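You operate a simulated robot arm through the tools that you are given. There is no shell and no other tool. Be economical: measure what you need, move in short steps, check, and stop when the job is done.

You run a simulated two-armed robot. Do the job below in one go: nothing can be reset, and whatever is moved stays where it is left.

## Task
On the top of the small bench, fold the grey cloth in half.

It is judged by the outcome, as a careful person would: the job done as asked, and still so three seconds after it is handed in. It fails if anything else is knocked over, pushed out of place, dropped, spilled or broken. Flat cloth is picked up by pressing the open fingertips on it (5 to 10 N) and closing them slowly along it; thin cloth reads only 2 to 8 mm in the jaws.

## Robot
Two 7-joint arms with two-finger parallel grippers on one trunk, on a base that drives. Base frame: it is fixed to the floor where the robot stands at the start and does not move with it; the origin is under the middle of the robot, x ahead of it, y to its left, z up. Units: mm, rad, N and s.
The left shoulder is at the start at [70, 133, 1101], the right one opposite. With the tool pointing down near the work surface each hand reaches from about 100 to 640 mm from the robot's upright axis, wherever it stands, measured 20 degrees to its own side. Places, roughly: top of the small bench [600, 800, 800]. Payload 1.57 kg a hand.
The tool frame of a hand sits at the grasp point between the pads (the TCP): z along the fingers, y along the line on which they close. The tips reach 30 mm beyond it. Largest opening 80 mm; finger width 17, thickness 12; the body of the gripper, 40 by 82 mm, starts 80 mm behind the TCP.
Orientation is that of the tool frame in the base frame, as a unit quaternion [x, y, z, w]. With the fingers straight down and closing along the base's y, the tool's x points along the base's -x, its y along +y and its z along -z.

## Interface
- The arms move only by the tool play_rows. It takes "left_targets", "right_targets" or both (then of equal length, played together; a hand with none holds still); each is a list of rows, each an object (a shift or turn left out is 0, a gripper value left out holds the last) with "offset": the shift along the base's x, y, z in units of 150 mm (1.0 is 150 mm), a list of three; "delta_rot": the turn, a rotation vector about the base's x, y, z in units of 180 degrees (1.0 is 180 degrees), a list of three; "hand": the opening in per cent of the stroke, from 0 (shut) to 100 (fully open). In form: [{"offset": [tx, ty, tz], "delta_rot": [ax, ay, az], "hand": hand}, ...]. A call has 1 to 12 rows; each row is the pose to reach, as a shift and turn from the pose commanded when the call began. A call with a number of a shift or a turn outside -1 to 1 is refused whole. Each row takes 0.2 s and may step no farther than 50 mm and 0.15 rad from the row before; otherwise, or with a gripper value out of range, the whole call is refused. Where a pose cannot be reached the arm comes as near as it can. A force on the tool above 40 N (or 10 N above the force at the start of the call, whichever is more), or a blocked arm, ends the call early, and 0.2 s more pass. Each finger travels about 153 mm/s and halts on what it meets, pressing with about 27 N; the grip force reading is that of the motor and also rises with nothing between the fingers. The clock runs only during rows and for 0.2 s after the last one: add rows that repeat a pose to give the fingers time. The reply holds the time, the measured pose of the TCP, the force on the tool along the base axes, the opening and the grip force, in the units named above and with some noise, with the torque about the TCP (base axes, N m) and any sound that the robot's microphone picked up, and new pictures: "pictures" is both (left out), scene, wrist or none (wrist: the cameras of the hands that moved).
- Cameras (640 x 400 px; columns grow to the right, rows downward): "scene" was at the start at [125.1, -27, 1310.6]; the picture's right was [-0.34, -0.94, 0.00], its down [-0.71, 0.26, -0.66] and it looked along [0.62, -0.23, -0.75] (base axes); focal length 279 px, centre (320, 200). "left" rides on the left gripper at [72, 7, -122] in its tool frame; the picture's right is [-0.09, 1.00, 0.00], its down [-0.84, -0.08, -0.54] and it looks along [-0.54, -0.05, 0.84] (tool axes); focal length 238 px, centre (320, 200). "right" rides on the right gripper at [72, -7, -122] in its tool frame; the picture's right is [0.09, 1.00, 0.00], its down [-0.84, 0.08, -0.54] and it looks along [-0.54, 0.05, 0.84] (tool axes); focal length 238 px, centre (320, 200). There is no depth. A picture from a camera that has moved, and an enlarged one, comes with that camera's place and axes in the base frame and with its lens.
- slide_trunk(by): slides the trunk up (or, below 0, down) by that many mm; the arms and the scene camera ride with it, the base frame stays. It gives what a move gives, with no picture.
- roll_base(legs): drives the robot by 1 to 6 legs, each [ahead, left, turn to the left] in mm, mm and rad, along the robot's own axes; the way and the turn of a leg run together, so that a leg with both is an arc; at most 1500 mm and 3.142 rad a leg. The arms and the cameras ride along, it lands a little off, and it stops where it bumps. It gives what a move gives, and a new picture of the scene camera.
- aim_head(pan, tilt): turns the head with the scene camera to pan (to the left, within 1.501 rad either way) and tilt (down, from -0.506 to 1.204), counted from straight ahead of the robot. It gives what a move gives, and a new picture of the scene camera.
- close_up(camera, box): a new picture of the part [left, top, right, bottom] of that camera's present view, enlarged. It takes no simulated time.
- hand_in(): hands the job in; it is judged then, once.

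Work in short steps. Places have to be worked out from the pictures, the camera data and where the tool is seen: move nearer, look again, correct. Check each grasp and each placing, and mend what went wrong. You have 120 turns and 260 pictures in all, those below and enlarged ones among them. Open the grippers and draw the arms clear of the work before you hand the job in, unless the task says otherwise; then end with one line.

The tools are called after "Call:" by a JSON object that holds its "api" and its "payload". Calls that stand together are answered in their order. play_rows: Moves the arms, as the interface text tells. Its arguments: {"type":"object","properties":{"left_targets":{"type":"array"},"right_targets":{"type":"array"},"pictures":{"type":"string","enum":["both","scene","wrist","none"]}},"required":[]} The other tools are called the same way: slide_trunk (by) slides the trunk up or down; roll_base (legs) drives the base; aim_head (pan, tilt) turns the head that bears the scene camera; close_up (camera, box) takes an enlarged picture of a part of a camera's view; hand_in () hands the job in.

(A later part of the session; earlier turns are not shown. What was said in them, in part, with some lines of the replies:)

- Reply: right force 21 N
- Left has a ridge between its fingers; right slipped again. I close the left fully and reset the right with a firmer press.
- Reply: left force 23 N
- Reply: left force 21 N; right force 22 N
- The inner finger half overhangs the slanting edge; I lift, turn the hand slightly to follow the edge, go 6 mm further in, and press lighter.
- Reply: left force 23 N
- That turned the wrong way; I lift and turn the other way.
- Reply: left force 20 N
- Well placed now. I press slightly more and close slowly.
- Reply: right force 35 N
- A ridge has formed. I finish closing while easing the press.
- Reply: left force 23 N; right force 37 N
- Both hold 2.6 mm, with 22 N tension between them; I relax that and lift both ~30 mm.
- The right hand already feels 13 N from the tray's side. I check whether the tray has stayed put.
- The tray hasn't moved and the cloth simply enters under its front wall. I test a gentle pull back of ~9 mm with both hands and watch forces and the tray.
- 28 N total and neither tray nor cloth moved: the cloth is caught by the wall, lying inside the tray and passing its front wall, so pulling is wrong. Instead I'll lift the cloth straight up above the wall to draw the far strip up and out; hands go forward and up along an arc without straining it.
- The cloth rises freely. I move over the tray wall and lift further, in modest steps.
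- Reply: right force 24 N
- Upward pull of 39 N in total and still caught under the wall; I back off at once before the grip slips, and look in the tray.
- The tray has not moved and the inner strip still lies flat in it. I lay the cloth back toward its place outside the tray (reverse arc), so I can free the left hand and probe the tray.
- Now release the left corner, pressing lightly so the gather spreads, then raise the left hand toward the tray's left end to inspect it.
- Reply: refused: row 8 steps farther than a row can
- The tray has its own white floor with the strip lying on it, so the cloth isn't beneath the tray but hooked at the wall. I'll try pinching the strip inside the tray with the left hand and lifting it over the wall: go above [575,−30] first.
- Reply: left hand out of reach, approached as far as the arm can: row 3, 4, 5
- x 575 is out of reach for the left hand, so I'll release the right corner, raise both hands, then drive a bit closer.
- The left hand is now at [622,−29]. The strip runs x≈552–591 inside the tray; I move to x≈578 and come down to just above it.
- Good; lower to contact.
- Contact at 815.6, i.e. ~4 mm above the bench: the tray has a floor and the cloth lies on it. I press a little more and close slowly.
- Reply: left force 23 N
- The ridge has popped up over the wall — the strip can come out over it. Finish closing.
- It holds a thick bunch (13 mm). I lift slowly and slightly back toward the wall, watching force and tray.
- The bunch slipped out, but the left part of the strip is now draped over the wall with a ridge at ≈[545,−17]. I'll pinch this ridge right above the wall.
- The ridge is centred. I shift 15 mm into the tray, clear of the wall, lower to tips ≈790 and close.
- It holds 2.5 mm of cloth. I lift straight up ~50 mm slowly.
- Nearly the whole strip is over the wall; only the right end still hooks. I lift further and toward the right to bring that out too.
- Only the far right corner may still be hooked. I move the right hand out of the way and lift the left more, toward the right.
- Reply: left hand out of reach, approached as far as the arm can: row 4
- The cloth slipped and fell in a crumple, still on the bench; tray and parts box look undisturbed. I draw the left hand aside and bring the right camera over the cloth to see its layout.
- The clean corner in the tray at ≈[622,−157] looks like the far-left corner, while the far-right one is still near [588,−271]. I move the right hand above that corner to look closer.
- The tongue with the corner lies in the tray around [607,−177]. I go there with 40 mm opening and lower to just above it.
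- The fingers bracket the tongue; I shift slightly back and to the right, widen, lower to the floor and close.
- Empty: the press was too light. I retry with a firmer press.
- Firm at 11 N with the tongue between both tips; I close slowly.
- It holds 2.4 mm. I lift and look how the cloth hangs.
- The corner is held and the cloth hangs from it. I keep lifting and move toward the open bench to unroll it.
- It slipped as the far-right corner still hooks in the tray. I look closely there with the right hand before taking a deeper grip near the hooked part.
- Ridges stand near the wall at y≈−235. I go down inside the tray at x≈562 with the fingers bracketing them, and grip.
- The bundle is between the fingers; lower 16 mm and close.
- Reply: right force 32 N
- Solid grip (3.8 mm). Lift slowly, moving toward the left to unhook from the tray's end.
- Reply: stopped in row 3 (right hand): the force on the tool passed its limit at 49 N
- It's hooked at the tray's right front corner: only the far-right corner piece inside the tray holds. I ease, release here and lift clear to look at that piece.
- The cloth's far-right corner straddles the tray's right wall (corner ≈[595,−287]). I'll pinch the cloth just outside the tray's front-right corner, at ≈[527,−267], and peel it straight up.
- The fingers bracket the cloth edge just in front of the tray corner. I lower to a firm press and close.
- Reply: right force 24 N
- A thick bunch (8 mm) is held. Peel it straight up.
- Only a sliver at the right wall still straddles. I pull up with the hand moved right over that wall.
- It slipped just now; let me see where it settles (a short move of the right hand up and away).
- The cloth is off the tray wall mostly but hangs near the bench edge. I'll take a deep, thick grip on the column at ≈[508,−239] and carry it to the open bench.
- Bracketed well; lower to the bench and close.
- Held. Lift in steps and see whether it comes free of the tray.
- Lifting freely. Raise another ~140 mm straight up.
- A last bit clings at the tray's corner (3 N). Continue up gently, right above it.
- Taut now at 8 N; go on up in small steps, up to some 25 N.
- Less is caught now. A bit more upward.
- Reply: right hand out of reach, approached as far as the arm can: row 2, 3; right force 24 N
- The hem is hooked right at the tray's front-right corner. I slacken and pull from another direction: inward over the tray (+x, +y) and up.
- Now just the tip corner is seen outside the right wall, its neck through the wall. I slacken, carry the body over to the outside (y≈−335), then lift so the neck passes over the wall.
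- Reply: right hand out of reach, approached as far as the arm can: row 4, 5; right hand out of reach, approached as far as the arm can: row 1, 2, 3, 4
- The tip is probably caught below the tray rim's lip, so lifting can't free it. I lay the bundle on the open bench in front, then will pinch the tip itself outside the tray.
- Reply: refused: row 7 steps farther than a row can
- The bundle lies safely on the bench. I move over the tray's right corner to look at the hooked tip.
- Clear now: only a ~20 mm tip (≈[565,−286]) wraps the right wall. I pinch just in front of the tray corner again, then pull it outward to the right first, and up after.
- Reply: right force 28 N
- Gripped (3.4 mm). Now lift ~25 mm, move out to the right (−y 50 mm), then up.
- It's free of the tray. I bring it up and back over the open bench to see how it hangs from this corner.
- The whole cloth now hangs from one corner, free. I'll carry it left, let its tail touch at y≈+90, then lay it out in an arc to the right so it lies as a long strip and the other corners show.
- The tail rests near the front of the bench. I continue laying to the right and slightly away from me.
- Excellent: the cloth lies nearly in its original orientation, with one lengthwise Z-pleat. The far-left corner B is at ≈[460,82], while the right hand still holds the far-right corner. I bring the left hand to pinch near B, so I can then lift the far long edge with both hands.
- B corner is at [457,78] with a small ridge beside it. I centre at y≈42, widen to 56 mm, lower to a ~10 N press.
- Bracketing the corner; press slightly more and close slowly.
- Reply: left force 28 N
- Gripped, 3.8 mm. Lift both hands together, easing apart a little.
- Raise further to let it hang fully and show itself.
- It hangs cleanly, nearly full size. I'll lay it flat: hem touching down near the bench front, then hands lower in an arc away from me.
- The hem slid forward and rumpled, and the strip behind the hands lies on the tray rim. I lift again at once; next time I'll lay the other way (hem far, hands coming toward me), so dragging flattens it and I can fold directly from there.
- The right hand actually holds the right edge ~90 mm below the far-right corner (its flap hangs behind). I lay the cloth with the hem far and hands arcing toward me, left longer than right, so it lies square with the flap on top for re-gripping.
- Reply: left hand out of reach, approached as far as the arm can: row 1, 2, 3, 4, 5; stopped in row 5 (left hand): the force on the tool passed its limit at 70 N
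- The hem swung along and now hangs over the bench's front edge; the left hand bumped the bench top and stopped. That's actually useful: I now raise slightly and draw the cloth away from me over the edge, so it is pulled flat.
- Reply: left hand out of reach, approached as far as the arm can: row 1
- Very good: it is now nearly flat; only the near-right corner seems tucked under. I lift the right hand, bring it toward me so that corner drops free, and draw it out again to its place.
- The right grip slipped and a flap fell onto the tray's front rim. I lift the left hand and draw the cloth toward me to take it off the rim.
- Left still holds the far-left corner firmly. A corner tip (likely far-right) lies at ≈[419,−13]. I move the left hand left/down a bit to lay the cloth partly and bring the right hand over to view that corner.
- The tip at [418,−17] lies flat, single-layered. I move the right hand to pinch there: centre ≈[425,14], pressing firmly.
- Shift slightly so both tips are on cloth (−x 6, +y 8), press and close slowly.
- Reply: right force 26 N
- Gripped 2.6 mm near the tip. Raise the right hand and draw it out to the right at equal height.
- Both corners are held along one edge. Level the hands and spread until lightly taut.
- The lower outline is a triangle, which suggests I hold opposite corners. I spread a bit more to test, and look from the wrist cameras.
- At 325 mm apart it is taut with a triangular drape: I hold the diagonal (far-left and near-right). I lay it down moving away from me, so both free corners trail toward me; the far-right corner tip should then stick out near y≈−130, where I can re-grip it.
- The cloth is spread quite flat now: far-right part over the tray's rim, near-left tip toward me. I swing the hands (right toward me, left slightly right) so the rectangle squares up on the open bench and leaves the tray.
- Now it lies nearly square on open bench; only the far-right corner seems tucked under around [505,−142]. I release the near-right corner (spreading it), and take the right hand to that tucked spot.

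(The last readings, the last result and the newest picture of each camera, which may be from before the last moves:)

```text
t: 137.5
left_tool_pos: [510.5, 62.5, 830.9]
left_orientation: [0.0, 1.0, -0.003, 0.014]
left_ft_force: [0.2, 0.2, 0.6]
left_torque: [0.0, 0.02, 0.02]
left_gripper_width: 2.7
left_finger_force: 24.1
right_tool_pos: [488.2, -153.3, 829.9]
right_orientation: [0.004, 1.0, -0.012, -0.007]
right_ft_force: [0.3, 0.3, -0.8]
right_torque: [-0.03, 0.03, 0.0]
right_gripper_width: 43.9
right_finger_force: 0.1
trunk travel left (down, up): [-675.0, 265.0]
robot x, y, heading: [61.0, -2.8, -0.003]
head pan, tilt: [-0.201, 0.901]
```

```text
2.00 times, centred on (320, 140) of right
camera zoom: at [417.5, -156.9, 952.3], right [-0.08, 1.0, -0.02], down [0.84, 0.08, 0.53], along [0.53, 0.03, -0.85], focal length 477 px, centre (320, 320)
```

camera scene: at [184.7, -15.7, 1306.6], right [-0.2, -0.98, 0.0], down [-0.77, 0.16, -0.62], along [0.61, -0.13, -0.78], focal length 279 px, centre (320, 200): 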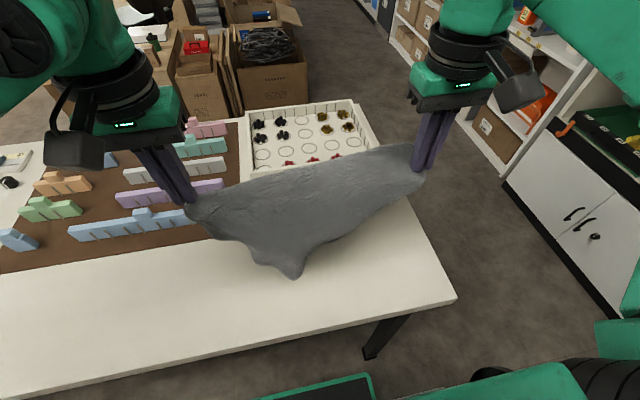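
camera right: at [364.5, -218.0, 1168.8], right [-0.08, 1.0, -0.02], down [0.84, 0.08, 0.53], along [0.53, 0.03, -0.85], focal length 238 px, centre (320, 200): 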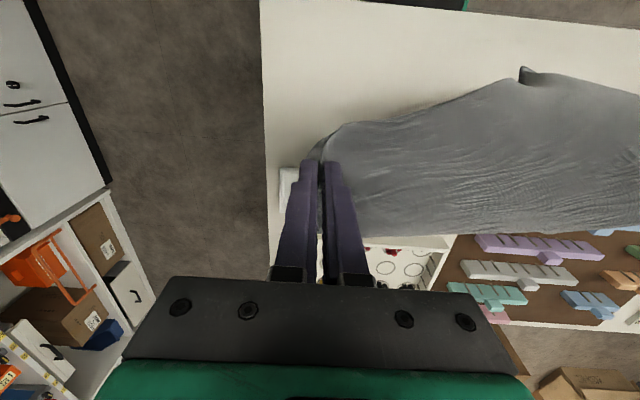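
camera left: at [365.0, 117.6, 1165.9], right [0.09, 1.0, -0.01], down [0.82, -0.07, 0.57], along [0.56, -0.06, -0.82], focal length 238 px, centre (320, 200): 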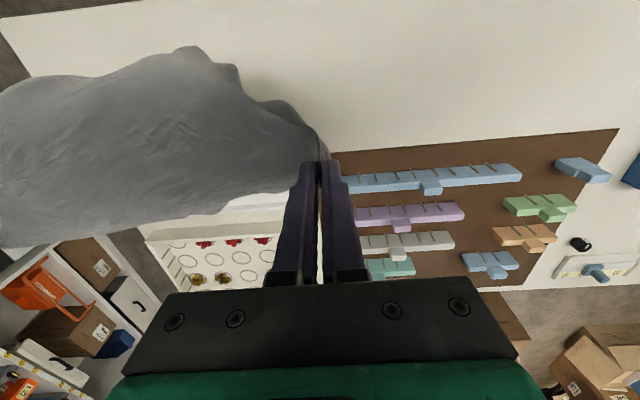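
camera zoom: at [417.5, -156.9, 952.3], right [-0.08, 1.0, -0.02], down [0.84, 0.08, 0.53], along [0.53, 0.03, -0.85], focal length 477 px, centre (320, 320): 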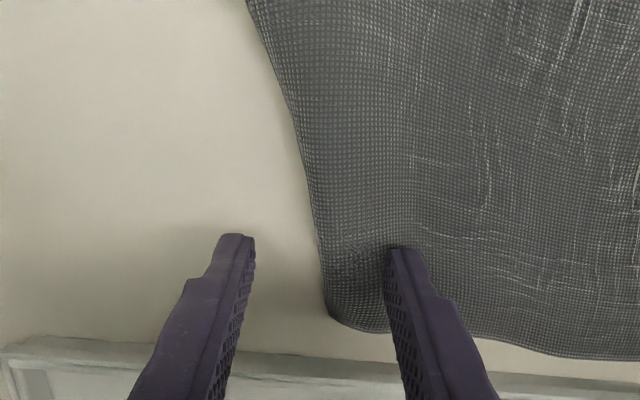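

The right boundary here is a rounded fold. I shift 18 mm onto the cloth, press and pinch it; then lift it so the tucked flap drops out, and move both hands left while lowering so the flap trails out to the right.

Call:
{"api": "play_rows", "payload": {"right_targets": [{"offset": [-0.02, 0.12, 0]}, {"offset": [-0.02, 0.12, -0.07]}, {"offset": [-0.02, 0.12, -0.115]}, {"offset": [-0.02, 0.12, -0.13]}, {"offset": [-0.02, 0.12, -0.13], "hand": 48}, {"offset": [-0.02, 0.12, -0.13], "hand": 41}, {"offset": [-0.02, 0.12, -0.13], "hand": 34}, {"offset": [-0.02, 0.12, -0.13], "hand": 27}, {"offset": [-0.02, 0.12, -0.13], "hand": 20}, {"offset": [-0.02, 0.12, -0.13], "hand": 10}, {"offset": [-0.02, 0.12, -0.13], "hand": 0}, {"offset": [-0.02, 0.12, -0.13], "hand": 0}], "pictures": "none"}}

Call:
{"api": "play_rows", "payload": {"right_targets": [{"offset": [0, 0, 0.25]}, {"offset": [0, -0.02, 0.5]}, {"offset": [0, -0.02, 0.75]}, {"offset": [0, -0.02, 0.85]}, {"offset": [0, -0.02, 0.85]}, {"offset": [-0.03, 0.1, 0.7]}, {"offset": [-0.05, 0.25, 0.5]}, {"offset": [-0.08, 0.4, 0.3]}, {"offset": [-0.1, 0.55, 0.14]}, {"offset": [-0.1, 0.68, 0.07]}], "left_targets": [{"offset": [0, 0, 0]}, {"offset": [0, 0, 0.05]}, {"offset": [0, 0, 0.05]}, {"offset": [0, 0, 0.05]}, {"offset": [0, 0, 0.05]}, {"offset": [-0.03, 0.12, 0.05]}, {"offset": [-0.05, 0.27, 0.05]}, {"offset": [-0.08, 0.42, 0.05]}, {"offset": [-0.1, 0.57, 0.05]}, {"offset": [-0.1, 0.7, 0.03]}], "pictures": "none"}}

Call:
{"api": "close_up", "payload": {"camera": "scene", "box": [160, 160, 440, 360]}}

```text
t: 140.1
left_tool_pos: [507.8, 64.5, 832.3]
left_orientation: [0.002, 1.0, -0.005, 0.016]
left_ft_force: [0.2, -7.1, -1.0]
left_torque: [-0.24, 0.04, -0.03]
left_gripper_width: 2.4
left_finger_force: 23.7
right_tool_pos: [484.1, -133.5, 811.7]
right_orientation: [0.004, 1.0, -0.011, -0.005]
right_ft_force: [0.2, 9.8, 20.0]
right_torque: [0.58, -0.06, 0.13]
right_gripper_width: 3.9
right_finger_force: 24.8
trunk travel left (down, up): [-675.0, 265.0]
robot x, y, heading: [60.7, -0.8, -0.004]
head pan, tilt: [-0.201, 0.901]
```

```text
t: 141.2
left_tool_pos: [510.0, 55.5, 843.0]
left_orientation: [0.006, 1.0, -0.015, 0.019]
left_ft_force: [-1.6, -18.1, 9.4]
left_torque: [-0.76, 0.03, -0.05]
left_gripper_width: 2.9
left_finger_force: 23.5
right_tool_pos: [484.8, -134.7, 935.5]
right_orientation: [0.001, 1.0, -0.005, -0.005]
right_ft_force: [2.3, 17.1, -9.6]
right_torque: [0.57, 0.0, 0.13]
right_gripper_width: 3.0
right_finger_force: 24.9
trunk travel left (down, up): [-675.0, 265.0]
robot x, y, heading: [59.9, 0.9, -0.001]
head pan, tilt: [-0.201, 0.901]
stopped in row 5 (left hand): the force on the tool passed its limit at 40 N (the readings are from after the stop); the commanded pose is now the measured one
```

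```text
2.00 times, centred on (300, 260) of scene
camera zoom: at [184.5, -16.1, 1306.6], right [-0.2, -0.98, 0.0], down [-0.77, 0.16, -0.62], along [0.61, -0.12, -0.78], focal length 557 px, centre (360, 80)
```

zoom: 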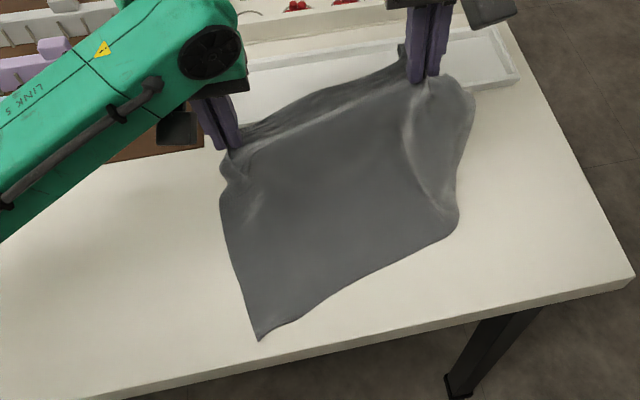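

The flap has dropped out to the right of the right hand. I lower the right hand back down (slightly right and toward me), press and open it to spread.

Call:
{"api": "play_rows", "payload": {"right_targets": [{"offset": [-0.03, 0.04, -0.2]}, {"offset": [-0.08, 0.06, -0.42]}, {"offset": [-0.12, 0.05, -0.62]}, {"offset": [-0.14, 0.0, -0.75]}, {"offset": [-0.14, -0.04, -0.8]}, {"offset": [-0.14, -0.04, -0.82], "hand": 15}, {"offset": [-0.14, -0.04, -0.82], "hand": 35}, {"offset": [-0.14, -0.04, -0.82], "hand": 60}, {"offset": [-0.14, -0.04, -0.6], "hand": 60}, {"offset": [-0.2, -0.2, -0.35], "hand": 55}, {"offset": [-0.4, -0.4, -0.2]}], "pictures": "none"}}

Call:
{"api": "close_up", "payload": {"camera": "scene", "box": [160, 160, 440, 360]}}

```text
t: 143.6
left_tool_pos: [507.9, 58.8, 842.5]
left_orientation: [0.004, 1.0, -0.01, 0.019]
left_ft_force: [0.2, -0.3, 0.8]
left_torque: [0.0, 0.0, -0.01]
left_gripper_width: 2.6
left_finger_force: 23.7
right_tool_pos: [425.3, -198.4, 906.4]
right_orientation: [0.003, 1.0, -0.008, -0.004]
right_ft_force: [0.4, 0.1, 1.1]
right_torque: [0.05, -0.05, -0.01]
right_gripper_width: 44.1
right_finger_force: 0.0
trunk travel left (down, up): [-675.0, 265.0]
robot x, y, heading: [59.9, -0.8, -0.002]
head pan, tilt: [-0.201, 0.901]
```

```text
2.00 times, centred on (300, 260) of scene
camera zoom: at [182.5, -17.2, 1306.8], right [-0.2, -0.98, 0.0], down [-0.77, 0.16, -0.62], along [0.61, -0.12, -0.78], focal length 557 px, centre (360, 80)
```

zoom: 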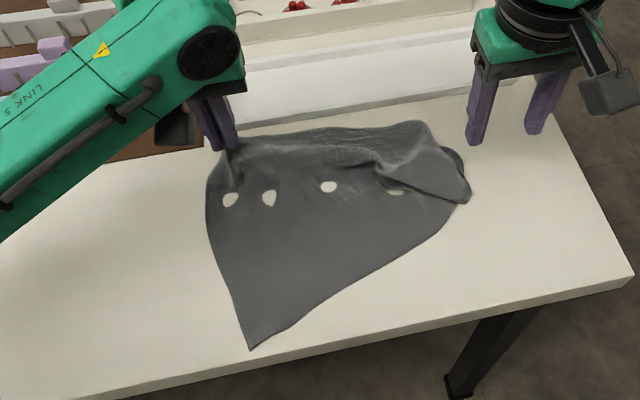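

The right end is still folded in, and I have few turns left. Best: hold the left short edge by both its corners and let the whole cloth hang straight, then fold it from the air. The left hand keeps far-left (moved to give room); the right hand goes to the near-left corner at ≈[321,56].

Call:
{"api": "play_rows", "payload": {"left_targets": [{"offset": [-0.15, 0.15, 0.05]}, {"offset": [-0.3, 0.3, 0.1]}, {"offset": [-0.45, 0.45, 0.1]}, {"offset": [-0.52, 0.58, 0.1]}], "right_targets": [{"offset": [-0.2, 0.2, 0]}, {"offset": [-0.4, 0.4, 0]}, {"offset": [-0.5, 0.65, 0]}, {"offset": [-0.58, 0.9, 0]}], "pictures": "none"}}

Call:
{"api": "play_rows", "payload": {"right_targets": [{"offset": [0, 0.2, -0.1]}, {"offset": [0, 0.4, -0.2]}, {"offset": [0, 0.6, -0.35]}], "pictures": "wrist"}}

```text
t: 144.6
left_tool_pos: [430.0, 148.5, 857.3]
left_orientation: [0.003, 1.0, -0.011, 0.018]
left_ft_force: [-0.1, 0.5, -0.2]
left_torque: [0.03, -0.03, -0.01]
left_gripper_width: 2.5
left_finger_force: 23.8
right_tool_pos: [336.1, -61.5, 906.0]
right_orientation: [0.004, 1.0, -0.01, -0.004]
right_ft_force: [0.2, -0.2, -0.4]
right_torque: [-0.03, -0.02, 0.0]
right_gripper_width: 44.0
right_finger_force: 0.0
trunk travel left (down, up): [-675.0, 265.0]
robot x, y, heading: [59.2, -0.4, 0.001]
head pan, tilt: [-0.201, 0.901]
```

```text
t: 145.4
left_tool_pos: [429.7, 147.1, 857.4]
left_orientation: [0.003, 1.0, -0.01, 0.017]
left_ft_force: [-0.1, -0.5, -0.8]
left_torque: [0.01, 0.01, -0.01]
left_gripper_width: 2.5
left_finger_force: 24.3
right_tool_pos: [338.9, 28.6, 852.4]
right_orientation: [0.004, 1.0, -0.009, -0.005]
right_ft_force: [0.0, 0.3, -0.2]
right_torque: [-0.02, -0.04, 0.04]
right_gripper_width: 43.9
right_finger_force: 0.0
trunk travel left (down, up): [-675.0, 265.0]
robot x, y, heading: [63.5, -3.7, -0.004]
head pan, tilt: [-0.201, 0.901]
camera right: at [267.7, 25.4, 974.6], right [-0.09, 1.0, -0.02], down [0.84, 0.08, 0.53], along [0.53, 0.03, -0.85], focal length 238 px, centre (320, 200)
```

right: 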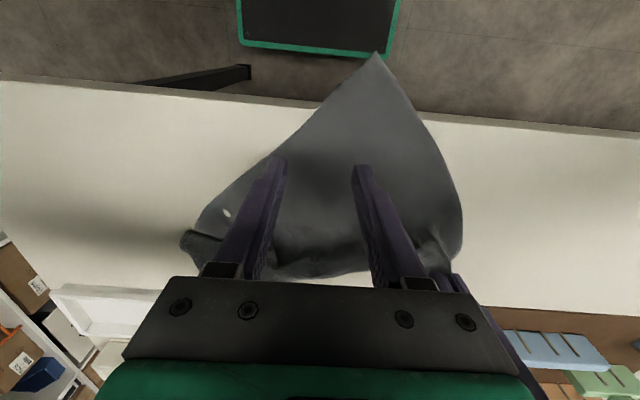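

The near-left corner overhangs the bench's front edge a little. I pinch it near its tip, at ≈[314,52], pressing on the bench just behind the edge.

Call:
{"api": "play_rows", "payload": {"right_targets": [{"offset": [-0.1, 0.1, -0.05], "hand": 62}, {"offset": [-0.17, 0.15, -0.15]}, {"offset": [-0.17, 0.15, -0.25]}, {"offset": [-0.17, 0.15, -0.285]}, {"offset": [-0.17, 0.15, -0.285], "hand": 54}, {"offset": [-0.17, 0.15, -0.285], "hand": 46}, {"offset": [-0.17, 0.15, -0.285], "hand": 38}, {"offset": [-0.17, 0.15, -0.285], "hand": 30}, {"offset": [-0.17, 0.15, -0.285], "hand": 21}, {"offset": [-0.17, 0.15, -0.285], "hand": 12}, {"offset": [-0.17, 0.15, -0.285], "hand": 0}, {"offset": [-0.17, 0.15, -0.285], "hand": 0}], "pictures": "none"}}

```text
t: 148.0
left_tool_pos: [429.7, 147.0, 858.4]
left_orientation: [0.003, 1.0, -0.01, 0.02]
left_ft_force: [0.3, 0.7, -0.2]
left_torque: [-0.02, 0.02, 0.0]
left_gripper_width: 2.7
left_finger_force: 23.9
right_tool_pos: [311.6, 52.0, 810.7]
right_orientation: [0.004, 1.0, -0.007, -0.004]
right_ft_force: [0.7, 3.2, 25.5]
right_torque: [0.35, -0.18, 0.0]
right_gripper_width: 2.6
right_finger_force: 24.5
trunk travel left (down, up): [-675.0, 265.0]
robot x, y, heading: [56.2, -1.4, -0.003]
head pan, tilt: [-0.201, 0.901]
```

Gripped 2.6 mm. Lift both hands together, bringing them level side by side, so the cloth hangs from its short edge.

Call:
{"api": "play_rows", "payload": {"left_targets": [{"offset": [0, -0.04, 0.15]}, {"offset": [0, -0.08, 0.3]}, {"offset": [0, -0.1, 0.45]}, {"offset": [0, -0.13, 0.63]}], "right_targets": [{"offset": [0.1, -0.12, 0.25]}, {"offset": [0.2, -0.24, 0.5]}, {"offset": [0.3, -0.36, 0.75]}, {"offset": [0.4, -0.47, 0.95]}], "pictures": "none"}}

Call:
{"api": "play_rows", "payload": {"left_targets": [{"offset": [0, -0.09, 0.25]}, {"offset": [0, -0.18, 0.5]}, {"offset": [0, -0.27, 0.75]}, {"offset": [0, -0.33, 1.0]}], "right_targets": [{"offset": [0.1, -0.12, 0.25]}, {"offset": [0.2, -0.24, 0.5]}, {"offset": [0.3, -0.36, 0.75]}, {"offset": [0.39, -0.45, 1.0]}], "pictures": "none"}}

Call:
{"api": "play_rows", "payload": {"left_targets": [{"offset": [0, 0, 0.2]}, {"offset": [0, 0, 0.33]}, {"offset": [0, 0, 0.33]}], "right_targets": [{"offset": [0, 0, 0.2]}, {"offset": [0, 0, 0.33]}, {"offset": [0, 0, 0.33]}], "pictures": "scene"}}

```text
t: 149.0
left_tool_pos: [431.0, 124.6, 952.6]
left_orientation: [0.005, 1.0, -0.01, 0.019]
left_ft_force: [-1.9, -10.0, 0.7]
left_torque: [-0.38, 0.08, 0.18]
left_gripper_width: 3.4
left_finger_force: 24.5
right_tool_pos: [373.1, -21.4, 951.7]
right_orientation: [0.003, 1.0, -0.006, -0.004]
right_ft_force: [0.9, 9.9, -0.1]
right_torque: [0.34, -0.04, 0.23]
right_gripper_width: 3.0
right_finger_force: 23.3
trunk travel left (down, up): [-675.0, 265.0]
robot x, y, heading: [60.2, 2.6, -0.0]
head pan, tilt: [-0.201, 0.901]
```

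```text
t: 150.0
left_tool_pos: [431.3, 76.4, 1103.0]
left_orientation: [0.003, 1.0, -0.011, 0.019]
left_ft_force: [4.2, -17.6, 0.6]
left_torque: [-0.47, -0.12, 0.19]
left_gripper_width: 2.6
left_finger_force: 24.4
right_tool_pos: [430.8, -88.8, 1104.4]
right_orientation: [0.002, 1.0, -0.006, -0.004]
right_ft_force: [-4.5, 17.5, -0.6]
right_torque: [0.57, 0.09, 0.4]
right_gripper_width: 4.5
right_finger_force: 25.1
trunk travel left (down, up): [-675.0, 265.0]
robot x, y, heading: [59.1, -0.1, -0.004]
head pan, tilt: [-0.201, 0.901]
```

```text
t: 150.8
left_tool_pos: [431.7, 78.0, 1150.7]
left_orientation: [0.004, 1.0, -0.011, 0.018]
left_ft_force: [3.8, -18.9, 0.3]
left_torque: [-0.58, -0.09, 0.23]
left_gripper_width: 2.6
left_finger_force: 24.0
right_tool_pos: [433.2, -87.7, 1153.5]
right_orientation: [0.001, 1.0, -0.008, -0.006]
right_ft_force: [-4.2, 18.3, -0.6]
right_torque: [0.56, 0.12, 0.44]
right_gripper_width: 5.2
right_finger_force: 25.4
trunk travel left (down, up): [-675.0, 265.0]
robot x, y, heading: [57.0, 1.7, -0.003]
head pan, tilt: [-0.201, 0.901]
camera scene: at [185.9, -15.7, 1306.4], right [-0.2, -0.98, 0.0], down [-0.77, 0.16, -0.62], along [0.61, -0.13, -0.78], focal length 279 px, centre (320, 200)
```

scene: 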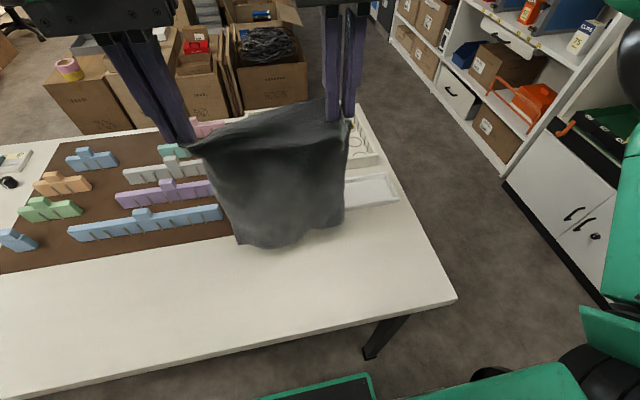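

It hangs as a clean rectangle from its short edge. Now fold from the air: hem to touch at x≈352, lay the lower half away from me along a 45° path so the rest stays vertical.

Call:
{"api": "play_rows", "payload": {"left_targets": [{"offset": [0, -0.03, 0.1]}, {"offset": [-0.27, -0.03, 0.12]}, {"offset": [-0.53, -0.03, 0.12]}, {"offset": [-0.53, -0.03, 0.12]}, {"offset": [-0.53, -0.03, 0.12]}, {"offset": [-0.53, -0.03, 0.04]}, {"offset": [-0.53, -0.03, -0.04]}, {"offset": [-0.53, -0.03, -0.04]}], "right_targets": [{"offset": [0, 0.03, 0.1]}, {"offset": [-0.27, 0.03, 0.12]}, {"offset": [-0.54, 0.03, 0.12]}, {"offset": [-0.54, 0.03, 0.12]}, {"offset": [-0.54, 0.03, 0.12]}, {"offset": [-0.54, 0.03, 0.04]}, {"offset": [-0.54, 0.03, -0.04]}, {"offset": [-0.54, 0.03, -0.04]}], "pictures": "scene"}}

Call:
{"api": "play_rows", "payload": {"left_targets": [{"offset": [0.15, 0, -0.15]}, {"offset": [0.3, 0, -0.3]}, {"offset": [0.45, 0, -0.45]}, {"offset": [0.6, 0, -0.6]}, {"offset": [0.75, 0, -0.75]}, {"offset": [0.88, 0, -0.88]}, {"offset": [1.0, 0, -1.0]}], "right_targets": [{"offset": [0.15, 0, -0.15]}, {"offset": [0.3, 0, -0.3]}, {"offset": [0.45, 0, -0.45]}, {"offset": [0.6, 0, -0.6]}, {"offset": [0.75, 0, -0.75]}, {"offset": [0.88, 0, -0.88]}, {"offset": [1.0, 0, -1.0]}], "pictures": "scene"}}

```text
t: 152.6
left_tool_pos: [351.5, 74.4, 1145.2]
left_orientation: [0.003, 1.0, -0.009, 0.018]
left_ft_force: [0.9, -6.7, -0.3]
left_torque: [-0.25, -0.05, 0.07]
left_gripper_width: 2.6
left_finger_force: 24.1
right_tool_pos: [348.9, -83.0, 1148.4]
right_orientation: [0.004, 1.0, -0.008, -0.005]
right_ft_force: [-0.1, 6.6, 0.4]
right_torque: [0.2, 0.03, 0.15]
right_gripper_width: 2.8
right_finger_force: 24.2
trunk travel left (down, up): [-675.0, 265.0]
robot x, y, heading: [56.4, -0.6, -0.003]
head pan, tilt: [-0.201, 0.901]
camera scene: at [183.8, -15.9, 1306.7], right [-0.2, -0.98, 0.0], down [-0.77, 0.16, -0.62], along [0.61, -0.13, -0.78], focal length 279 px, centre (320, 200)
```

scene: 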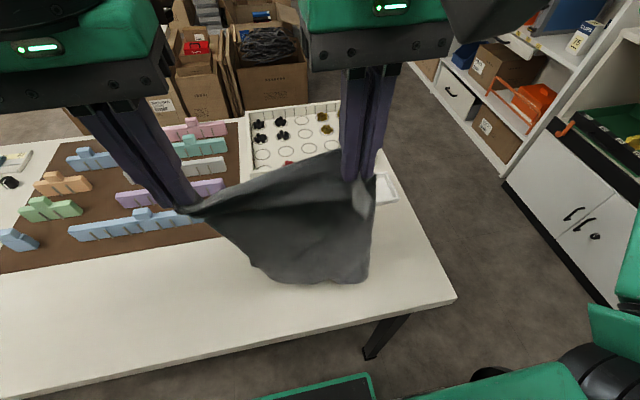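

```text
t: 154.2
left_tool_pos: [504.2, 74.4, 994.9]
left_orientation: [0.004, 1.0, -0.01, 0.017]
left_ft_force: [1.4, -9.6, 0.2]
left_torque: [-0.27, -0.05, 0.09]
left_gripper_width: 2.7
left_finger_force: 23.9
right_tool_pos: [504.2, -84.7, 998.3]
right_orientation: [0.003, 1.0, -0.008, -0.006]
right_ft_force: [-1.8, 9.9, 0.0]
right_torque: [0.26, 0.11, 0.22]
right_gripper_width: 2.9
right_finger_force: 24.5
trunk travel left (down, up): [-675.0, 265.0]
robot x, y, heading: [58.4, 1.6, -0.003]
head pan, tilt: [-0.201, 0.901]
camera scene: at [186.4, -16.0, 1306.4], right [-0.2, -0.98, 0.0], down [-0.77, 0.16, -0.62], along [0.61, -0.12, -0.78], focal length 279 px, centre (320, 200)
```

scene: 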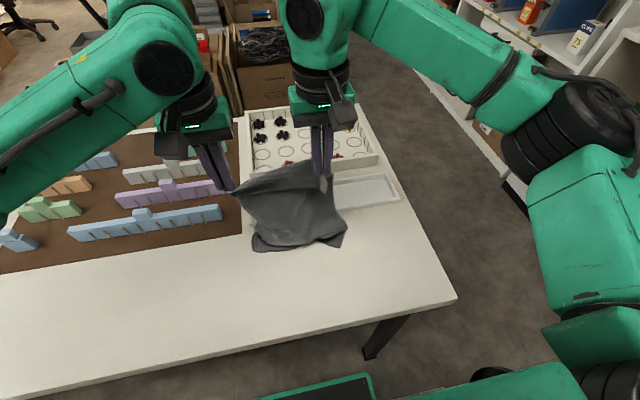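

The hem slid along instead of staying. I raise it upright again near x≈515 and lay in the other direction (toward me), where dragging helps to flatten the lower half.

Call:
{"api": "play_rows", "payload": {"left_targets": [{"offset": [0, -0.02, 0.25]}, {"offset": [0.02, -0.02, 0.5]}, {"offset": [0.04, -0.02, 0.75]}, {"offset": [0.06, -0.02, 0.97]}, {"offset": [0.06, -0.02, 0.97]}, {"offset": [0.06, -0.02, 0.97]}], "right_targets": [{"offset": [0, 0.01, 0.25]}, {"offset": [0.02, 0.01, 0.5]}, {"offset": [0.04, 0.01, 0.75]}, {"offset": [0.06, 0.01, 0.95]}, {"offset": [0.06, 0.01, 0.95]}, {"offset": [0.06, 0.01, 0.95]}], "pictures": "none"}}

Call:
{"api": "play_rows", "payload": {"left_targets": [{"offset": [0, 0, -0.1]}, {"offset": [-0.13, 0, -0.28]}, {"offset": [-0.28, 0, -0.43]}, {"offset": [-0.43, 0, -0.58]}, {"offset": [-0.58, 0, -0.73]}, {"offset": [-0.73, 0, -0.87]}, {"offset": [-0.9, 0, -1.0]}], "right_targets": [{"offset": [0, 0, -0.1]}, {"offset": [-0.13, 0, -0.28]}, {"offset": [-0.28, 0, -0.43]}, {"offset": [-0.43, 0, -0.58]}, {"offset": [-0.58, 0, -0.73]}, {"offset": [-0.73, 0, -0.87]}, {"offset": [-0.9, 0, -1.0]}], "pictures": "none"}}

Call:
{"api": "play_rows", "payload": {"left_targets": [{"offset": [-0.2, 0, -0.15]}, {"offset": [-0.33, 0, -0.35]}], "right_targets": [{"offset": [-0.2, 0, -0.15]}, {"offset": [-0.33, 0, -0.35]}], "pictures": "scene"}}

```text
t: 155.6
left_tool_pos: [512.8, 69.6, 1139.5]
left_orientation: [0.003, 1.0, -0.01, 0.018]
left_ft_force: [0.3, -1.1, 0.2]
left_torque: [-0.03, 0.06, 0.01]
left_gripper_width: 2.5
left_finger_force: 23.8
right_tool_pos: [511.8, -83.9, 1139.4]
right_orientation: [0.004, 1.0, -0.008, -0.005]
right_ft_force: [-0.4, 0.9, -0.5]
right_torque: [0.06, -0.02, 0.02]
right_gripper_width: 2.8
right_finger_force: 23.6
trunk travel left (down, up): [-675.0, 265.0]
robot x, y, heading: [56.8, 0.4, 0.0]
head pan, tilt: [-0.201, 0.901]
```

```text
t: 157.2
left_tool_pos: [374.8, 71.6, 990.3]
left_orientation: [0.003, 1.0, -0.011, 0.018]
left_ft_force: [0.3, -1.4, 0.3]
left_torque: [-0.07, -0.03, 0.02]
left_gripper_width: 2.6
left_finger_force: 23.4
right_tool_pos: [373.5, -82.3, 991.7]
right_orientation: [0.003, 1.0, -0.008, -0.004]
right_ft_force: [-0.2, 1.8, 0.0]
right_torque: [0.05, 0.01, 0.04]
right_gripper_width: 2.6
right_finger_force: 23.6
trunk travel left (down, up): [-675.0, 265.0]
robot x, y, heading: [59.3, 1.4, 0.002]
head pan, tilt: [-0.201, 0.901]
```

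```text
t: 157.8
left_tool_pos: [365.4, 69.9, 984.6]
left_orientation: [0.004, 1.0, -0.011, 0.018]
left_ft_force: [-0.9, -3.9, -1.4]
left_torque: [-0.13, 0.03, 0.06]
left_gripper_width: 2.6
left_finger_force: 23.7
left hand out of reach, approached as far as the arm can: row 1, 2
right_tool_pos: [324.2, -81.4, 937.2]
right_orientation: [0.003, 1.0, -0.007, -0.006]
right_ft_force: [0.3, 3.2, 1.9]
right_torque: [0.1, -0.05, 0.06]
right_gripper_width: 2.6
right_finger_force: 24.3
trunk travel left (down, up): [-675.0, 265.0]
robot x, y, heading: [58.1, 1.0, -0.001]
head pan, tilt: [-0.201, 0.901]
camera scene: at [184.4, -16.2, 1306.7], right [-0.2, -0.98, 0.0], down [-0.77, 0.16, -0.62], along [0.61, -0.12, -0.78], focal length 279 px, centre (320, 200)
```

scene: 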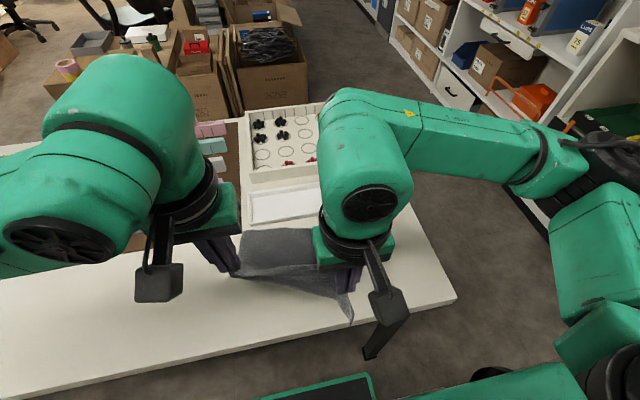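

The hem stayed at x≈530 and the lower half is laid toward me — the fold line is now right below the hands (x≈360). I bring the upper half over: hands go away from me and down along 45° to x≈515.

Call:
{"api": "play_rows", "payload": {"left_targets": [{"offset": [0, 0, 0]}, {"offset": [0.2, 0, -0.2]}, {"offset": [0.4, 0, -0.4]}, {"offset": [0.6, 0, -0.6]}, {"offset": [0.72, 0, -0.72]}], "right_targets": [{"offset": [0.17, 0, 0.25]}, {"offset": [0.45, 0, 0.12]}, {"offset": [0.65, 0, -0.08]}, {"offset": [0.85, 0, -0.28]}, {"offset": [0.99, 0, -0.4]}], "pictures": "none"}}

Call:
{"api": "play_rows", "payload": {"left_targets": [{"offset": [0.18, 0, -0.19]}, {"offset": [0.27, 0, -0.36]}], "right_targets": [{"offset": [0.18, 0, -0.19]}, {"offset": [0.27, 0, -0.36]}], "pictures": "none"}}

Call:
{"api": "close_up", "payload": {"camera": "scene", "box": [180, 160, 460, 360]}}

```text
t: 159.0
left_tool_pos: [475.9, 69.0, 872.5]
left_orientation: [0.004, 1.0, -0.01, 0.018]
left_ft_force: [0.3, -1.8, -0.7]
left_torque: [-0.06, -0.04, 0.04]
left_gripper_width: 2.4
left_finger_force: 23.7
right_tool_pos: [477.0, -82.5, 879.0]
right_orientation: [0.002, 1.0, -0.008, -0.005]
right_ft_force: [0.2, 1.4, 0.4]
right_torque: [0.07, 0.07, 0.01]
right_gripper_width: 2.7
right_finger_force: 24.1
trunk travel left (down, up): [-675.0, 265.0]
robot x, y, heading: [60.2, 0.4, -0.006]
head pan, tilt: [-0.201, 0.901]
```

```text
t: 159.6
left_tool_pos: [513.7, 66.9, 823.8]
left_orientation: [0.004, 1.0, -0.011, 0.021]
left_ft_force: [1.9, -2.0, 7.7]
left_torque: [-0.09, 0.0, 0.02]
left_gripper_width: 2.7
left_finger_force: 24.2
right_tool_pos: [514.1, -81.5, 824.9]
right_orientation: [0.002, 1.0, -0.008, -0.005]
right_ft_force: [-0.7, 1.4, -0.1]
right_torque: [0.04, -0.02, 0.02]
right_gripper_width: 2.7
right_finger_force: 24.0
trunk travel left (down, up): [-675.0, 265.0]
robot x, y, heading: [58.1, 1.2, -0.007]
head pan, tilt: [-0.201, 0.901]
```

```text
2.00 times, centred on (320, 260) of scene
camera zoom: at [182.2, -16.3, 1307.2], right [-0.2, -0.98, 0.0], down [-0.77, 0.16, -0.62], along [0.61, -0.12, -0.78], focal length 557 px, centre (320, 80)
```

zoom: 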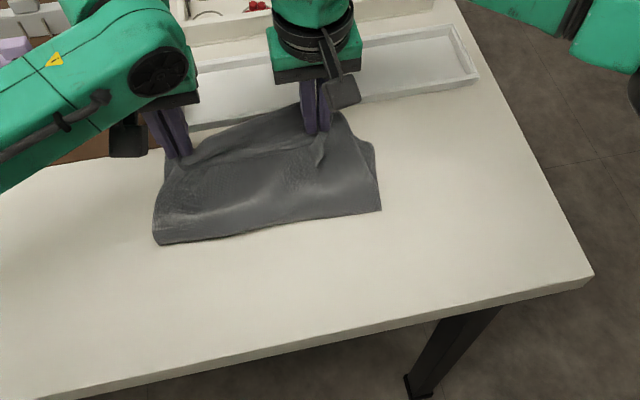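

The cloth is now folded neatly about in half. Its far edge is close to the tray wall, so I press both layers, draw them ~25 mm toward me, then open the fingers under light press to spread the gathers and lift off.

Call:
{"api": "play_rows", "payload": {"left_targets": [{"offset": [0, 0, -0.03]}, {"offset": [-0.08, 0, -0.03]}, {"offset": [-0.17, 0, -0.03]}, {"offset": [-0.17, 0, -0.04], "hand": 10}, {"offset": [-0.17, 0.02, -0.05], "hand": 25}, {"offset": [-0.17, 0.04, -0.05], "hand": 40}, {"offset": [-0.17, 0.05, -0.05], "hand": 55}, {"offset": [-0.17, 0.05, -0.05], "hand": 55}, {"offset": [-0.17, 0.05, 0.15], "hand": 55}, {"offset": [-0.17, 0.05, 0.45]}, {"offset": [-0.17, 0.15, 0.7]}], "right_targets": [{"offset": [0, 0, -0.06]}, {"offset": [-0.08, 0, -0.07]}, {"offset": [-0.17, 0, -0.07]}, {"offset": [-0.17, 0, -0.07], "hand": 10}, {"offset": [-0.17, -0.02, -0.075], "hand": 25}, {"offset": [-0.17, -0.04, -0.075], "hand": 40}, {"offset": [-0.17, -0.05, -0.075], "hand": 55}, {"offset": [-0.17, -0.05, -0.075], "hand": 55}, {"offset": [-0.17, -0.05, 0.15], "hand": 55}, {"offset": [-0.17, -0.05, 0.45]}, {"offset": [-0.17, -0.15, 0.7]}], "pictures": "none"}}

Call:
{"api": "play_rows", "payload": {"left_targets": [{"offset": [-0.1, 0.3, 0.1]}, {"offset": [-0.2, 0.6, 0.1]}, {"offset": [-0.2, 0.9, 0.1]}], "right_targets": [{"offset": [-0.1, -0.3, 0.1]}, {"offset": [-0.2, -0.6, 0.1]}, {"offset": [-0.2, -0.9, 0.1]}], "pictures": "none"}}

Call:
{"api": "close_up", "payload": {"camera": "scene", "box": [200, 160, 440, 320]}}

```text
t: 162.0
left_tool_pos: [485.1, 91.8, 928.5]
left_orientation: [0.004, 1.0, -0.011, 0.018]
left_ft_force: [0.8, 1.0, -0.1]
left_torque: [0.01, 0.01, 0.01]
left_gripper_width: 44.1
left_finger_force: 0.1
right_tool_pos: [487.4, -106.4, 928.3]
right_orientation: [0.004, 1.0, -0.008, -0.005]
right_ft_force: [-0.6, -0.4, -0.4]
right_torque: [0.04, -0.01, -0.01]
right_gripper_width: 44.1
right_finger_force: 0.0
trunk travel left (down, up): [-675.0, 265.0]
robot x, y, heading: [58.2, 0.6, 0.0]
head pan, tilt: [-0.201, 0.901]
```

```text
t: 162.8
left_tool_pos: [458.3, 228.3, 942.1]
left_orientation: [0.004, 1.0, -0.011, 0.018]
left_ft_force: [-0.4, -0.7, 0.1]
left_torque: [-0.01, 0.03, -0.02]
left_gripper_width: 44.0
left_finger_force: 0.0
right_tool_pos: [457.4, -239.7, 940.9]
right_orientation: [0.002, 1.0, -0.009, -0.005]
right_ft_force: [-0.5, -0.1, 0.1]
right_torque: [-0.01, 0.01, 0.02]
right_gripper_width: 44.1
right_finger_force: 0.0
trunk travel left (down, up): [-675.0, 265.0]
robot x, y, heading: [61.6, 2.3, -0.003]
head pan, tilt: [-0.201, 0.901]
```

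```text
2.50 times, centred on (320, 240) of scene
camera zoom: at [184.1, -16.0, 1306.7], right [-0.2, -0.98, 0.0], down [-0.77, 0.16, -0.62], along [0.61, -0.12, -0.78], focal length 696 px, centre (320, 100)
```

zoom: 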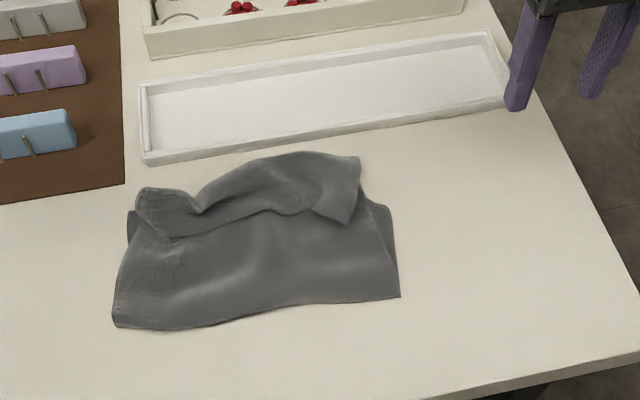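

Folded and clear of the tray; only the top layer's far edge is flopped back ~45 mm. I close the fingers and gently brush that flap forward (+x) with both hands.

Call:
{"api": "play_rows", "payload": {"left_targets": [{"offset": [0, -0.3, -0.05], "hand": 0}, {"offset": [0, -0.6, -0.1]}, {"offset": [0, -0.85, -0.2]}, {"offset": [0, -1.0, -0.3]}], "right_targets": [{"offset": [0, 0.3, -0.05], "hand": 0}, {"offset": [0, 0.6, -0.1]}, {"offset": [0, 0.85, -0.2]}, {"offset": [0, 1.0, -0.3]}], "pictures": "none"}}

Call:
{"api": "play_rows", "payload": {"left_targets": [{"offset": [0.12, -0.2, -0.2]}, {"offset": [0.14, -0.22, -0.45]}, {"offset": [0.14, -0.22, -0.53]}, {"offset": [0.25, -0.22, -0.54]}, {"offset": [0.36, -0.22, -0.54]}, {"offset": [0.46, -0.22, -0.54]}, {"offset": [0.46, -0.22, -0.3]}, {"offset": [0.4, -0.1, 0]}], "right_targets": [{"offset": [0.05, 0.13, -0.2]}, {"offset": [0.06, 0.13, -0.45]}, {"offset": [0.06, 0.13, -0.53]}, {"offset": [0.2, 0.13, -0.54]}, {"offset": [0.33, 0.13, -0.54]}, {"offset": [0.46, 0.13, -0.54]}, {"offset": [0.46, 0.13, -0.3]}, {"offset": [0.4, 0, 0]}], "pictures": "none"}}

Call:
{"api": "play_rows", "payload": {"left_targets": [{"offset": [-0.2, 0.25, 0.1]}, {"offset": [-0.3, 0.55, 0.1]}, {"offset": [-0.3, 0.85, 0.1]}], "right_targets": [{"offset": [-0.2, -0.25, 0.1]}, {"offset": [-0.3, -0.55, 0.1]}, {"offset": [-0.3, -0.85, 0.1]}], "pictures": "none"}}

Call:
{"api": "close_up", "payload": {"camera": "scene", "box": [200, 160, 440, 320]}}

```text
t: 163.8
left_tool_pos: [458.4, 79.5, 896.5]
left_orientation: [0.003, 1.0, -0.01, 0.019]
left_ft_force: [0.4, 0.4, 0.3]
left_torque: [-0.02, 0.02, 0.0]
left_gripper_width: 0.1
left_finger_force: 20.5
right_tool_pos: [458.2, -91.6, 896.9]
right_orientation: [0.004, 1.0, -0.007, -0.005]
right_ft_force: [0.0, 0.0, 0.4]
right_torque: [-0.01, 0.04, 0.04]
right_gripper_width: 0.0
right_finger_force: 21.2
trunk travel left (down, up): [-675.0, 265.0]
robot x, y, heading: [56.3, 1.1, -0.0]
head pan, tilt: [-0.201, 0.901]
```

```text
t: 165.6
left_tool_pos: [517.4, 63.9, 897.4]
left_orientation: [0.003, 1.0, -0.01, 0.018]
left_ft_force: [0.2, 0.2, -0.5]
left_torque: [-0.01, 0.01, 0.0]
left_gripper_width: 0.1
left_finger_force: 21.6
right_tool_pos: [519.0, -88.4, 900.8]
right_orientation: [0.002, 1.0, -0.008, -0.004]
right_ft_force: [0.0, -0.7, -0.5]
right_torque: [0.03, -0.02, 0.01]
right_gripper_width: 0.0
right_finger_force: 21.2
trunk travel left (down, up): [-675.0, 265.0]
robot x, y, heading: [59.5, 4.0, -0.001]
head pan, tilt: [-0.201, 0.901]
```

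```text
refused: row 1 steps farther than a row can; nothing moved
```

```text
2.50 times, centred on (320, 240) of scene
camera zoom: at [182.3, -15.5, 1306.7], right [-0.2, -0.98, 0.0], down [-0.77, 0.16, -0.62], along [0.61, -0.13, -0.78], focal length 696 px, centre (320, 100)
5 turns are left
```

zoom: 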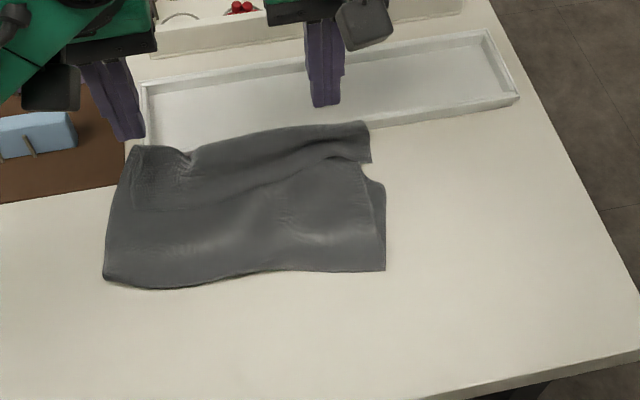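

Much neater; but the far edge now leans on the tray's front wall. I press both layers lightly in the middle and draw the whole ~30 mm toward me, then withdraw.

Call:
{"api": "play_rows", "payload": {"left_targets": [{"offset": [-0.16, -0.06, -0.15]}, {"offset": [-0.32, -0.12, -0.35]}, {"offset": [-0.32, -0.12, -0.53]}, {"offset": [-0.32, -0.12, -0.57]}, {"offset": [-0.4, -0.12, -0.57]}, {"offset": [-0.48, -0.12, -0.57]}, {"offset": [-0.55, -0.12, -0.57]}, {"offset": [-0.55, -0.12, -0.35]}, {"offset": [-0.55, -0.12, -0.05]}, {"offset": [-0.5, 0.15, 0.1]}, {"offset": [-0.5, 0.45, 0.15]}, {"offset": [-0.5, 0.75, 0.15], "hand": 30}], "right_targets": [{"offset": [-0.16, 0.07, -0.15]}, {"offset": [-0.32, 0.14, -0.35]}, {"offset": [-0.32, 0.14, -0.55]}, {"offset": [-0.32, 0.14, -0.595]}, {"offset": [-0.4, 0.14, -0.595]}, {"offset": [-0.48, 0.14, -0.595]}, {"offset": [-0.55, 0.14, -0.595]}, {"offset": [-0.55, 0.14, -0.35]}, {"offset": [-0.55, 0.14, -0.05]}, {"offset": [-0.5, -0.15, 0.1]}, {"offset": [-0.5, -0.45, 0.15]}, {"offset": [-0.5, -0.75, 0.15], "hand": 30}], "pictures": "none"}}

Call:
{"api": "close_up", "payload": {"camera": "scene", "box": [200, 160, 440, 320]}}

```text
t: 168.2
left_tool_pos: [440.8, 175.3, 920.2]
left_orientation: [0.004, 1.0, -0.011, 0.019]
left_ft_force: [-0.9, 0.4, -0.2]
left_torque: [-0.02, 0.01, -0.01]
left_gripper_width: 23.9
left_finger_force: 0.1
right_tool_pos: [441.3, -202.4, 920.9]
right_orientation: [0.002, 1.0, -0.008, -0.005]
right_ft_force: [-0.2, -0.2, 0.0]
right_torque: [0.04, 0.04, 0.01]
right_gripper_width: 24.2
right_finger_force: 0.0
trunk travel left (down, up): [-675.0, 265.0]
robot x, y, heading: [60.6, 3.5, -0.004]
head pan, tilt: [-0.201, 0.901]
```

```text
2.50 times, centred on (320, 240) of scene
camera zoom: at [182.7, -16.0, 1306.8], right [-0.2, -0.98, 0.0], down [-0.77, 0.16, -0.62], along [0.61, -0.12, -0.78], focal length 696 px, centre (320, 100)
4 turns are left
```

zoom: 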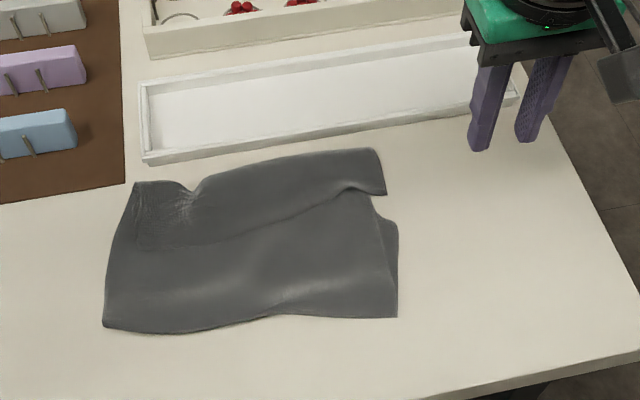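

The cloth is free of the tray, but a ~50 mm strip of the top layer is still flopped back. I draw the whole 50 mm toward me for room, then brush that strip forward once more, and withdraw.

Call:
{"api": "play_rows", "payload": {"left_targets": [{"offset": [0, -0.3, -0.05], "hand": 0}, {"offset": [0, -0.6, -0.1]}, {"offset": [-0.04, -0.85, -0.2]}, {"offset": [-0.07, -1.0, -0.35]}], "right_targets": [{"offset": [0, 0.25, -0.05], "hand": 0}, {"offset": [0, 0.5, -0.1]}, {"offset": [-0.04, 0.7, -0.2]}, {"offset": [-0.07, 0.82, -0.35]}], "pictures": "none"}}

Call:
{"api": "play_rows", "payload": {"left_targets": [{"offset": [0, 0, -0.2]}, {"offset": [0, 0, -0.355]}, {"offset": [0, 0, -0.375]}, {"offset": [-0.12, 0, -0.375]}, {"offset": [-0.24, 0, -0.375]}, {"offset": [-0.35, 0, -0.375]}, {"offset": [-0.35, 0, -0.1]}], "right_targets": [{"offset": [0, 0, -0.2]}, {"offset": [0, 0, -0.355]}, {"offset": [0, 0, -0.375]}, {"offset": [-0.12, 0, -0.375]}, {"offset": [-0.24, 0, -0.375]}, {"offset": [-0.35, 0, -0.375]}, {"offset": [-0.35, 0, -0.1]}], "pictures": "none"}}

Call:
{"api": "play_rows", "payload": {"left_targets": [{"offset": [0.2, 0, 0]}, {"offset": [0.32, 0, -0.1]}, {"offset": [0.32, 0, -0.25]}, {"offset": [0.48, 0, -0.25]}, {"offset": [0.64, 0, -0.25]}, {"offset": [0.8, 0, -0.25]}, {"offset": [0.8, 0, 0]}, {"offset": [0.75, 0.1, 0.25]}], "right_targets": [{"offset": [0.25, 0, 0]}, {"offset": [0.45, 0, -0.1]}, {"offset": [0.45, 0, -0.25]}, {"offset": [0.6, 0, -0.25]}, {"offset": [0.75, 0, -0.25]}, {"offset": [0.87, 0, -0.25]}, {"offset": [0.87, 0, 0]}, {"offset": [0.82, -0.1, 0.25]}], "pictures": "none"}}

Call:
{"api": "play_rows", "payload": {"left_targets": [{"offset": [0, 0.28, 0.1]}, {"offset": [-0.1, 0.56, 0.15]}, {"offset": [-0.2, 0.84, 0.2], "hand": 30}], "right_targets": [{"offset": [0, -0.28, 0.1]}, {"offset": [-0.1, -0.56, 0.15]}, {"offset": [-0.2, -0.84, 0.2], "hand": 30}], "pictures": "none"}}

Call:
{"api": "close_up", "payload": {"camera": "scene", "box": [200, 160, 440, 330]}}

```text
t: 169.2
left_tool_pos: [433.1, 24.8, 866.4]
left_orientation: [0.004, 1.0, -0.011, 0.018]
left_ft_force: [0.9, 0.0, 0.2]
left_torque: [0.02, 0.0, -0.01]
left_gripper_width: 0.1
left_finger_force: 21.1
right_tool_pos: [435.4, -78.0, 868.5]
right_orientation: [0.004, 1.0, -0.008, -0.005]
right_ft_force: [0.1, -0.2, -0.3]
right_torque: [0.0, -0.02, 0.02]
right_gripper_width: 0.0
right_finger_force: 21.2
trunk travel left (down, up): [-675.0, 265.0]
robot x, y, heading: [61.1, -1.3, -0.005]
head pan, tilt: [-0.201, 0.901]
```

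```text
t: 170.8
left_tool_pos: [381.8, 24.7, 850.1]
left_orientation: [0.003, 1.0, -0.01, 0.016]
left_ft_force: [0.2, 0.4, 0.2]
left_torque: [-0.01, 0.02, 0.0]
left_gripper_width: 0.2
left_finger_force: 21.0
right_tool_pos: [379.6, -79.7, 853.1]
right_orientation: [0.003, 1.0, -0.008, -0.006]
right_ft_force: [0.2, 0.6, -0.5]
right_torque: [0.01, 0.03, -0.03]
right_gripper_width: 0.0
right_finger_force: 20.8
trunk travel left (down, up): [-675.0, 265.0]
robot x, y, heading: [59.3, -0.5, 0.0]
head pan, tilt: [-0.201, 0.901]
```

```text
t: 172.6
left_tool_pos: [490.6, 40.8, 889.7]
left_orientation: [0.004, 1.0, -0.011, 0.018]
left_ft_force: [0.2, 0.8, -0.1]
left_torque: [-0.01, -0.06, -0.02]
left_gripper_width: 0.0
left_finger_force: 20.7
right_tool_pos: [503.2, -96.7, 891.0]
right_orientation: [0.002, 1.0, -0.008, -0.005]
right_ft_force: [-0.1, 0.0, -0.5]
right_torque: [-0.03, -0.01, 0.0]
right_gripper_width: 0.1
right_finger_force: 21.4
trunk travel left (down, up): [-675.0, 265.0]
robot x, y, heading: [58.1, 2.5, -0.005]
head pan, tilt: [-0.201, 0.901]
```

```text
t: 173.4
left_tool_pos: [459.1, 167.1, 921.0]
left_orientation: [0.004, 1.0, -0.01, 0.019]
left_ft_force: [-0.5, -0.2, 0.4]
left_torque: [-0.03, 0.0, -0.01]
left_gripper_width: 24.1
left_finger_force: 0.1
right_tool_pos: [473.8, -222.2, 924.2]
right_orientation: [0.002, 1.0, -0.008, -0.004]
right_ft_force: [-0.5, 0.5, 0.6]
right_torque: [0.0, -0.02, -0.01]
right_gripper_width: 24.2
right_finger_force: 0.1
trunk travel left (down, up): [-675.0, 265.0]
robot x, y, heading: [60.0, 0.0, -0.007]
head pan, tilt: [-0.201, 0.901]
```

```text
2.35 times, centred on (320, 245) of scene
camera zoom: at [182.2, -16.0, 1306.8], right [-0.2, -0.98, 0.0], down [-0.77, 0.16, -0.62], along [0.61, -0.12, -0.78], focal length 655 px, centre (320, 94)
3 turns are left
```

zoom: 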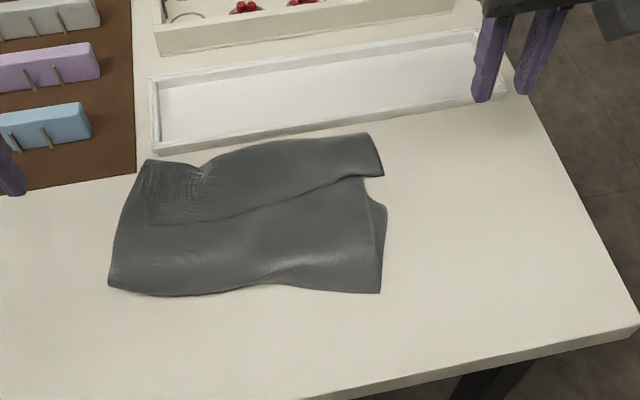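

The cloth lies folded, stable and clear of the tray, with a narrow strip of its top edge still turned back; brushing only slides the whole. I raise the open hands clear and finish.

Call:
{"api": "play_rows", "payload": {"left_targets": [{"offset": [-0.1, 0.2, 0.2], "hand": 60}, {"offset": [-0.2, 0.4, 0.4]}, {"offset": [-0.3, 0.6, 0.6]}, {"offset": [-0.3, 0.6, 0.6]}], "right_targets": [{"offset": [-0.1, -0.15, 0.2], "hand": 60}, {"offset": [-0.2, -0.3, 0.4]}, {"offset": [-0.3, -0.4, 0.6]}, {"offset": [-0.3, -0.4, 0.6]}], "pictures": "scene"}}

```text
t: 174.4
left_tool_pos: [419.0, 258.9, 1010.4]
left_orientation: [0.003, 1.0, -0.011, 0.018]
left_ft_force: [0.2, 0.3, 0.2]
left_torque: [-0.04, -0.02, 0.03]
left_gripper_width: 48.0
left_finger_force: 0.0
right_tool_pos: [428.8, -278.4, 1011.1]
right_orientation: [0.004, 1.0, -0.008, -0.005]
right_ft_force: [0.6, -0.2, -0.1]
right_torque: [0.02, 0.02, -0.01]
right_gripper_width: 48.2
right_finger_force: 0.1
trunk travel left (down, up): [-675.0, 265.0]
robot x, y, heading: [63.0, 0.6, -0.004]
head pan, tilt: [-0.201, 0.901]
camera scene: at [185.4, -16.2, 1306.5], right [-0.2, -0.98, 0.0], down [-0.77, 0.16, -0.62], along [0.61, -0.12, -0.78], focal length 279 px, centre (320, 200)
2 turns are left
```

scene: 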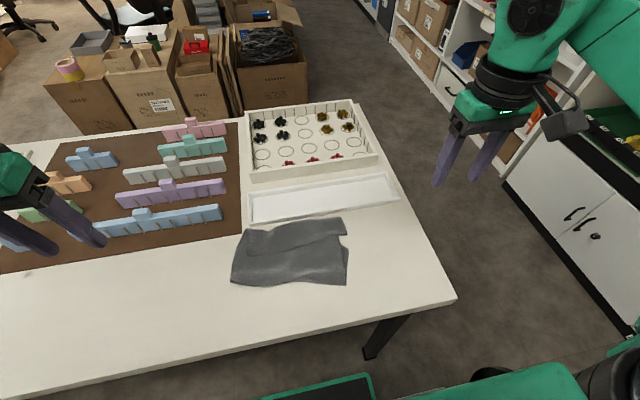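

The hands are open and clear, the cloth is folded on the bench and nothing else appears to have moved, so I hand in.

Call:
{"api": "hand_in", "payload": {}}

```text
The job is handed in.
```

The grey cloth is folded roughly in half on the bench, but not neatly: about 50 mm of the top layer's far edge is still turned back. The tray and the other items look undisturbed, though the left hand once hit the bench top hard (about 70 N). Both grippers are open and clear.
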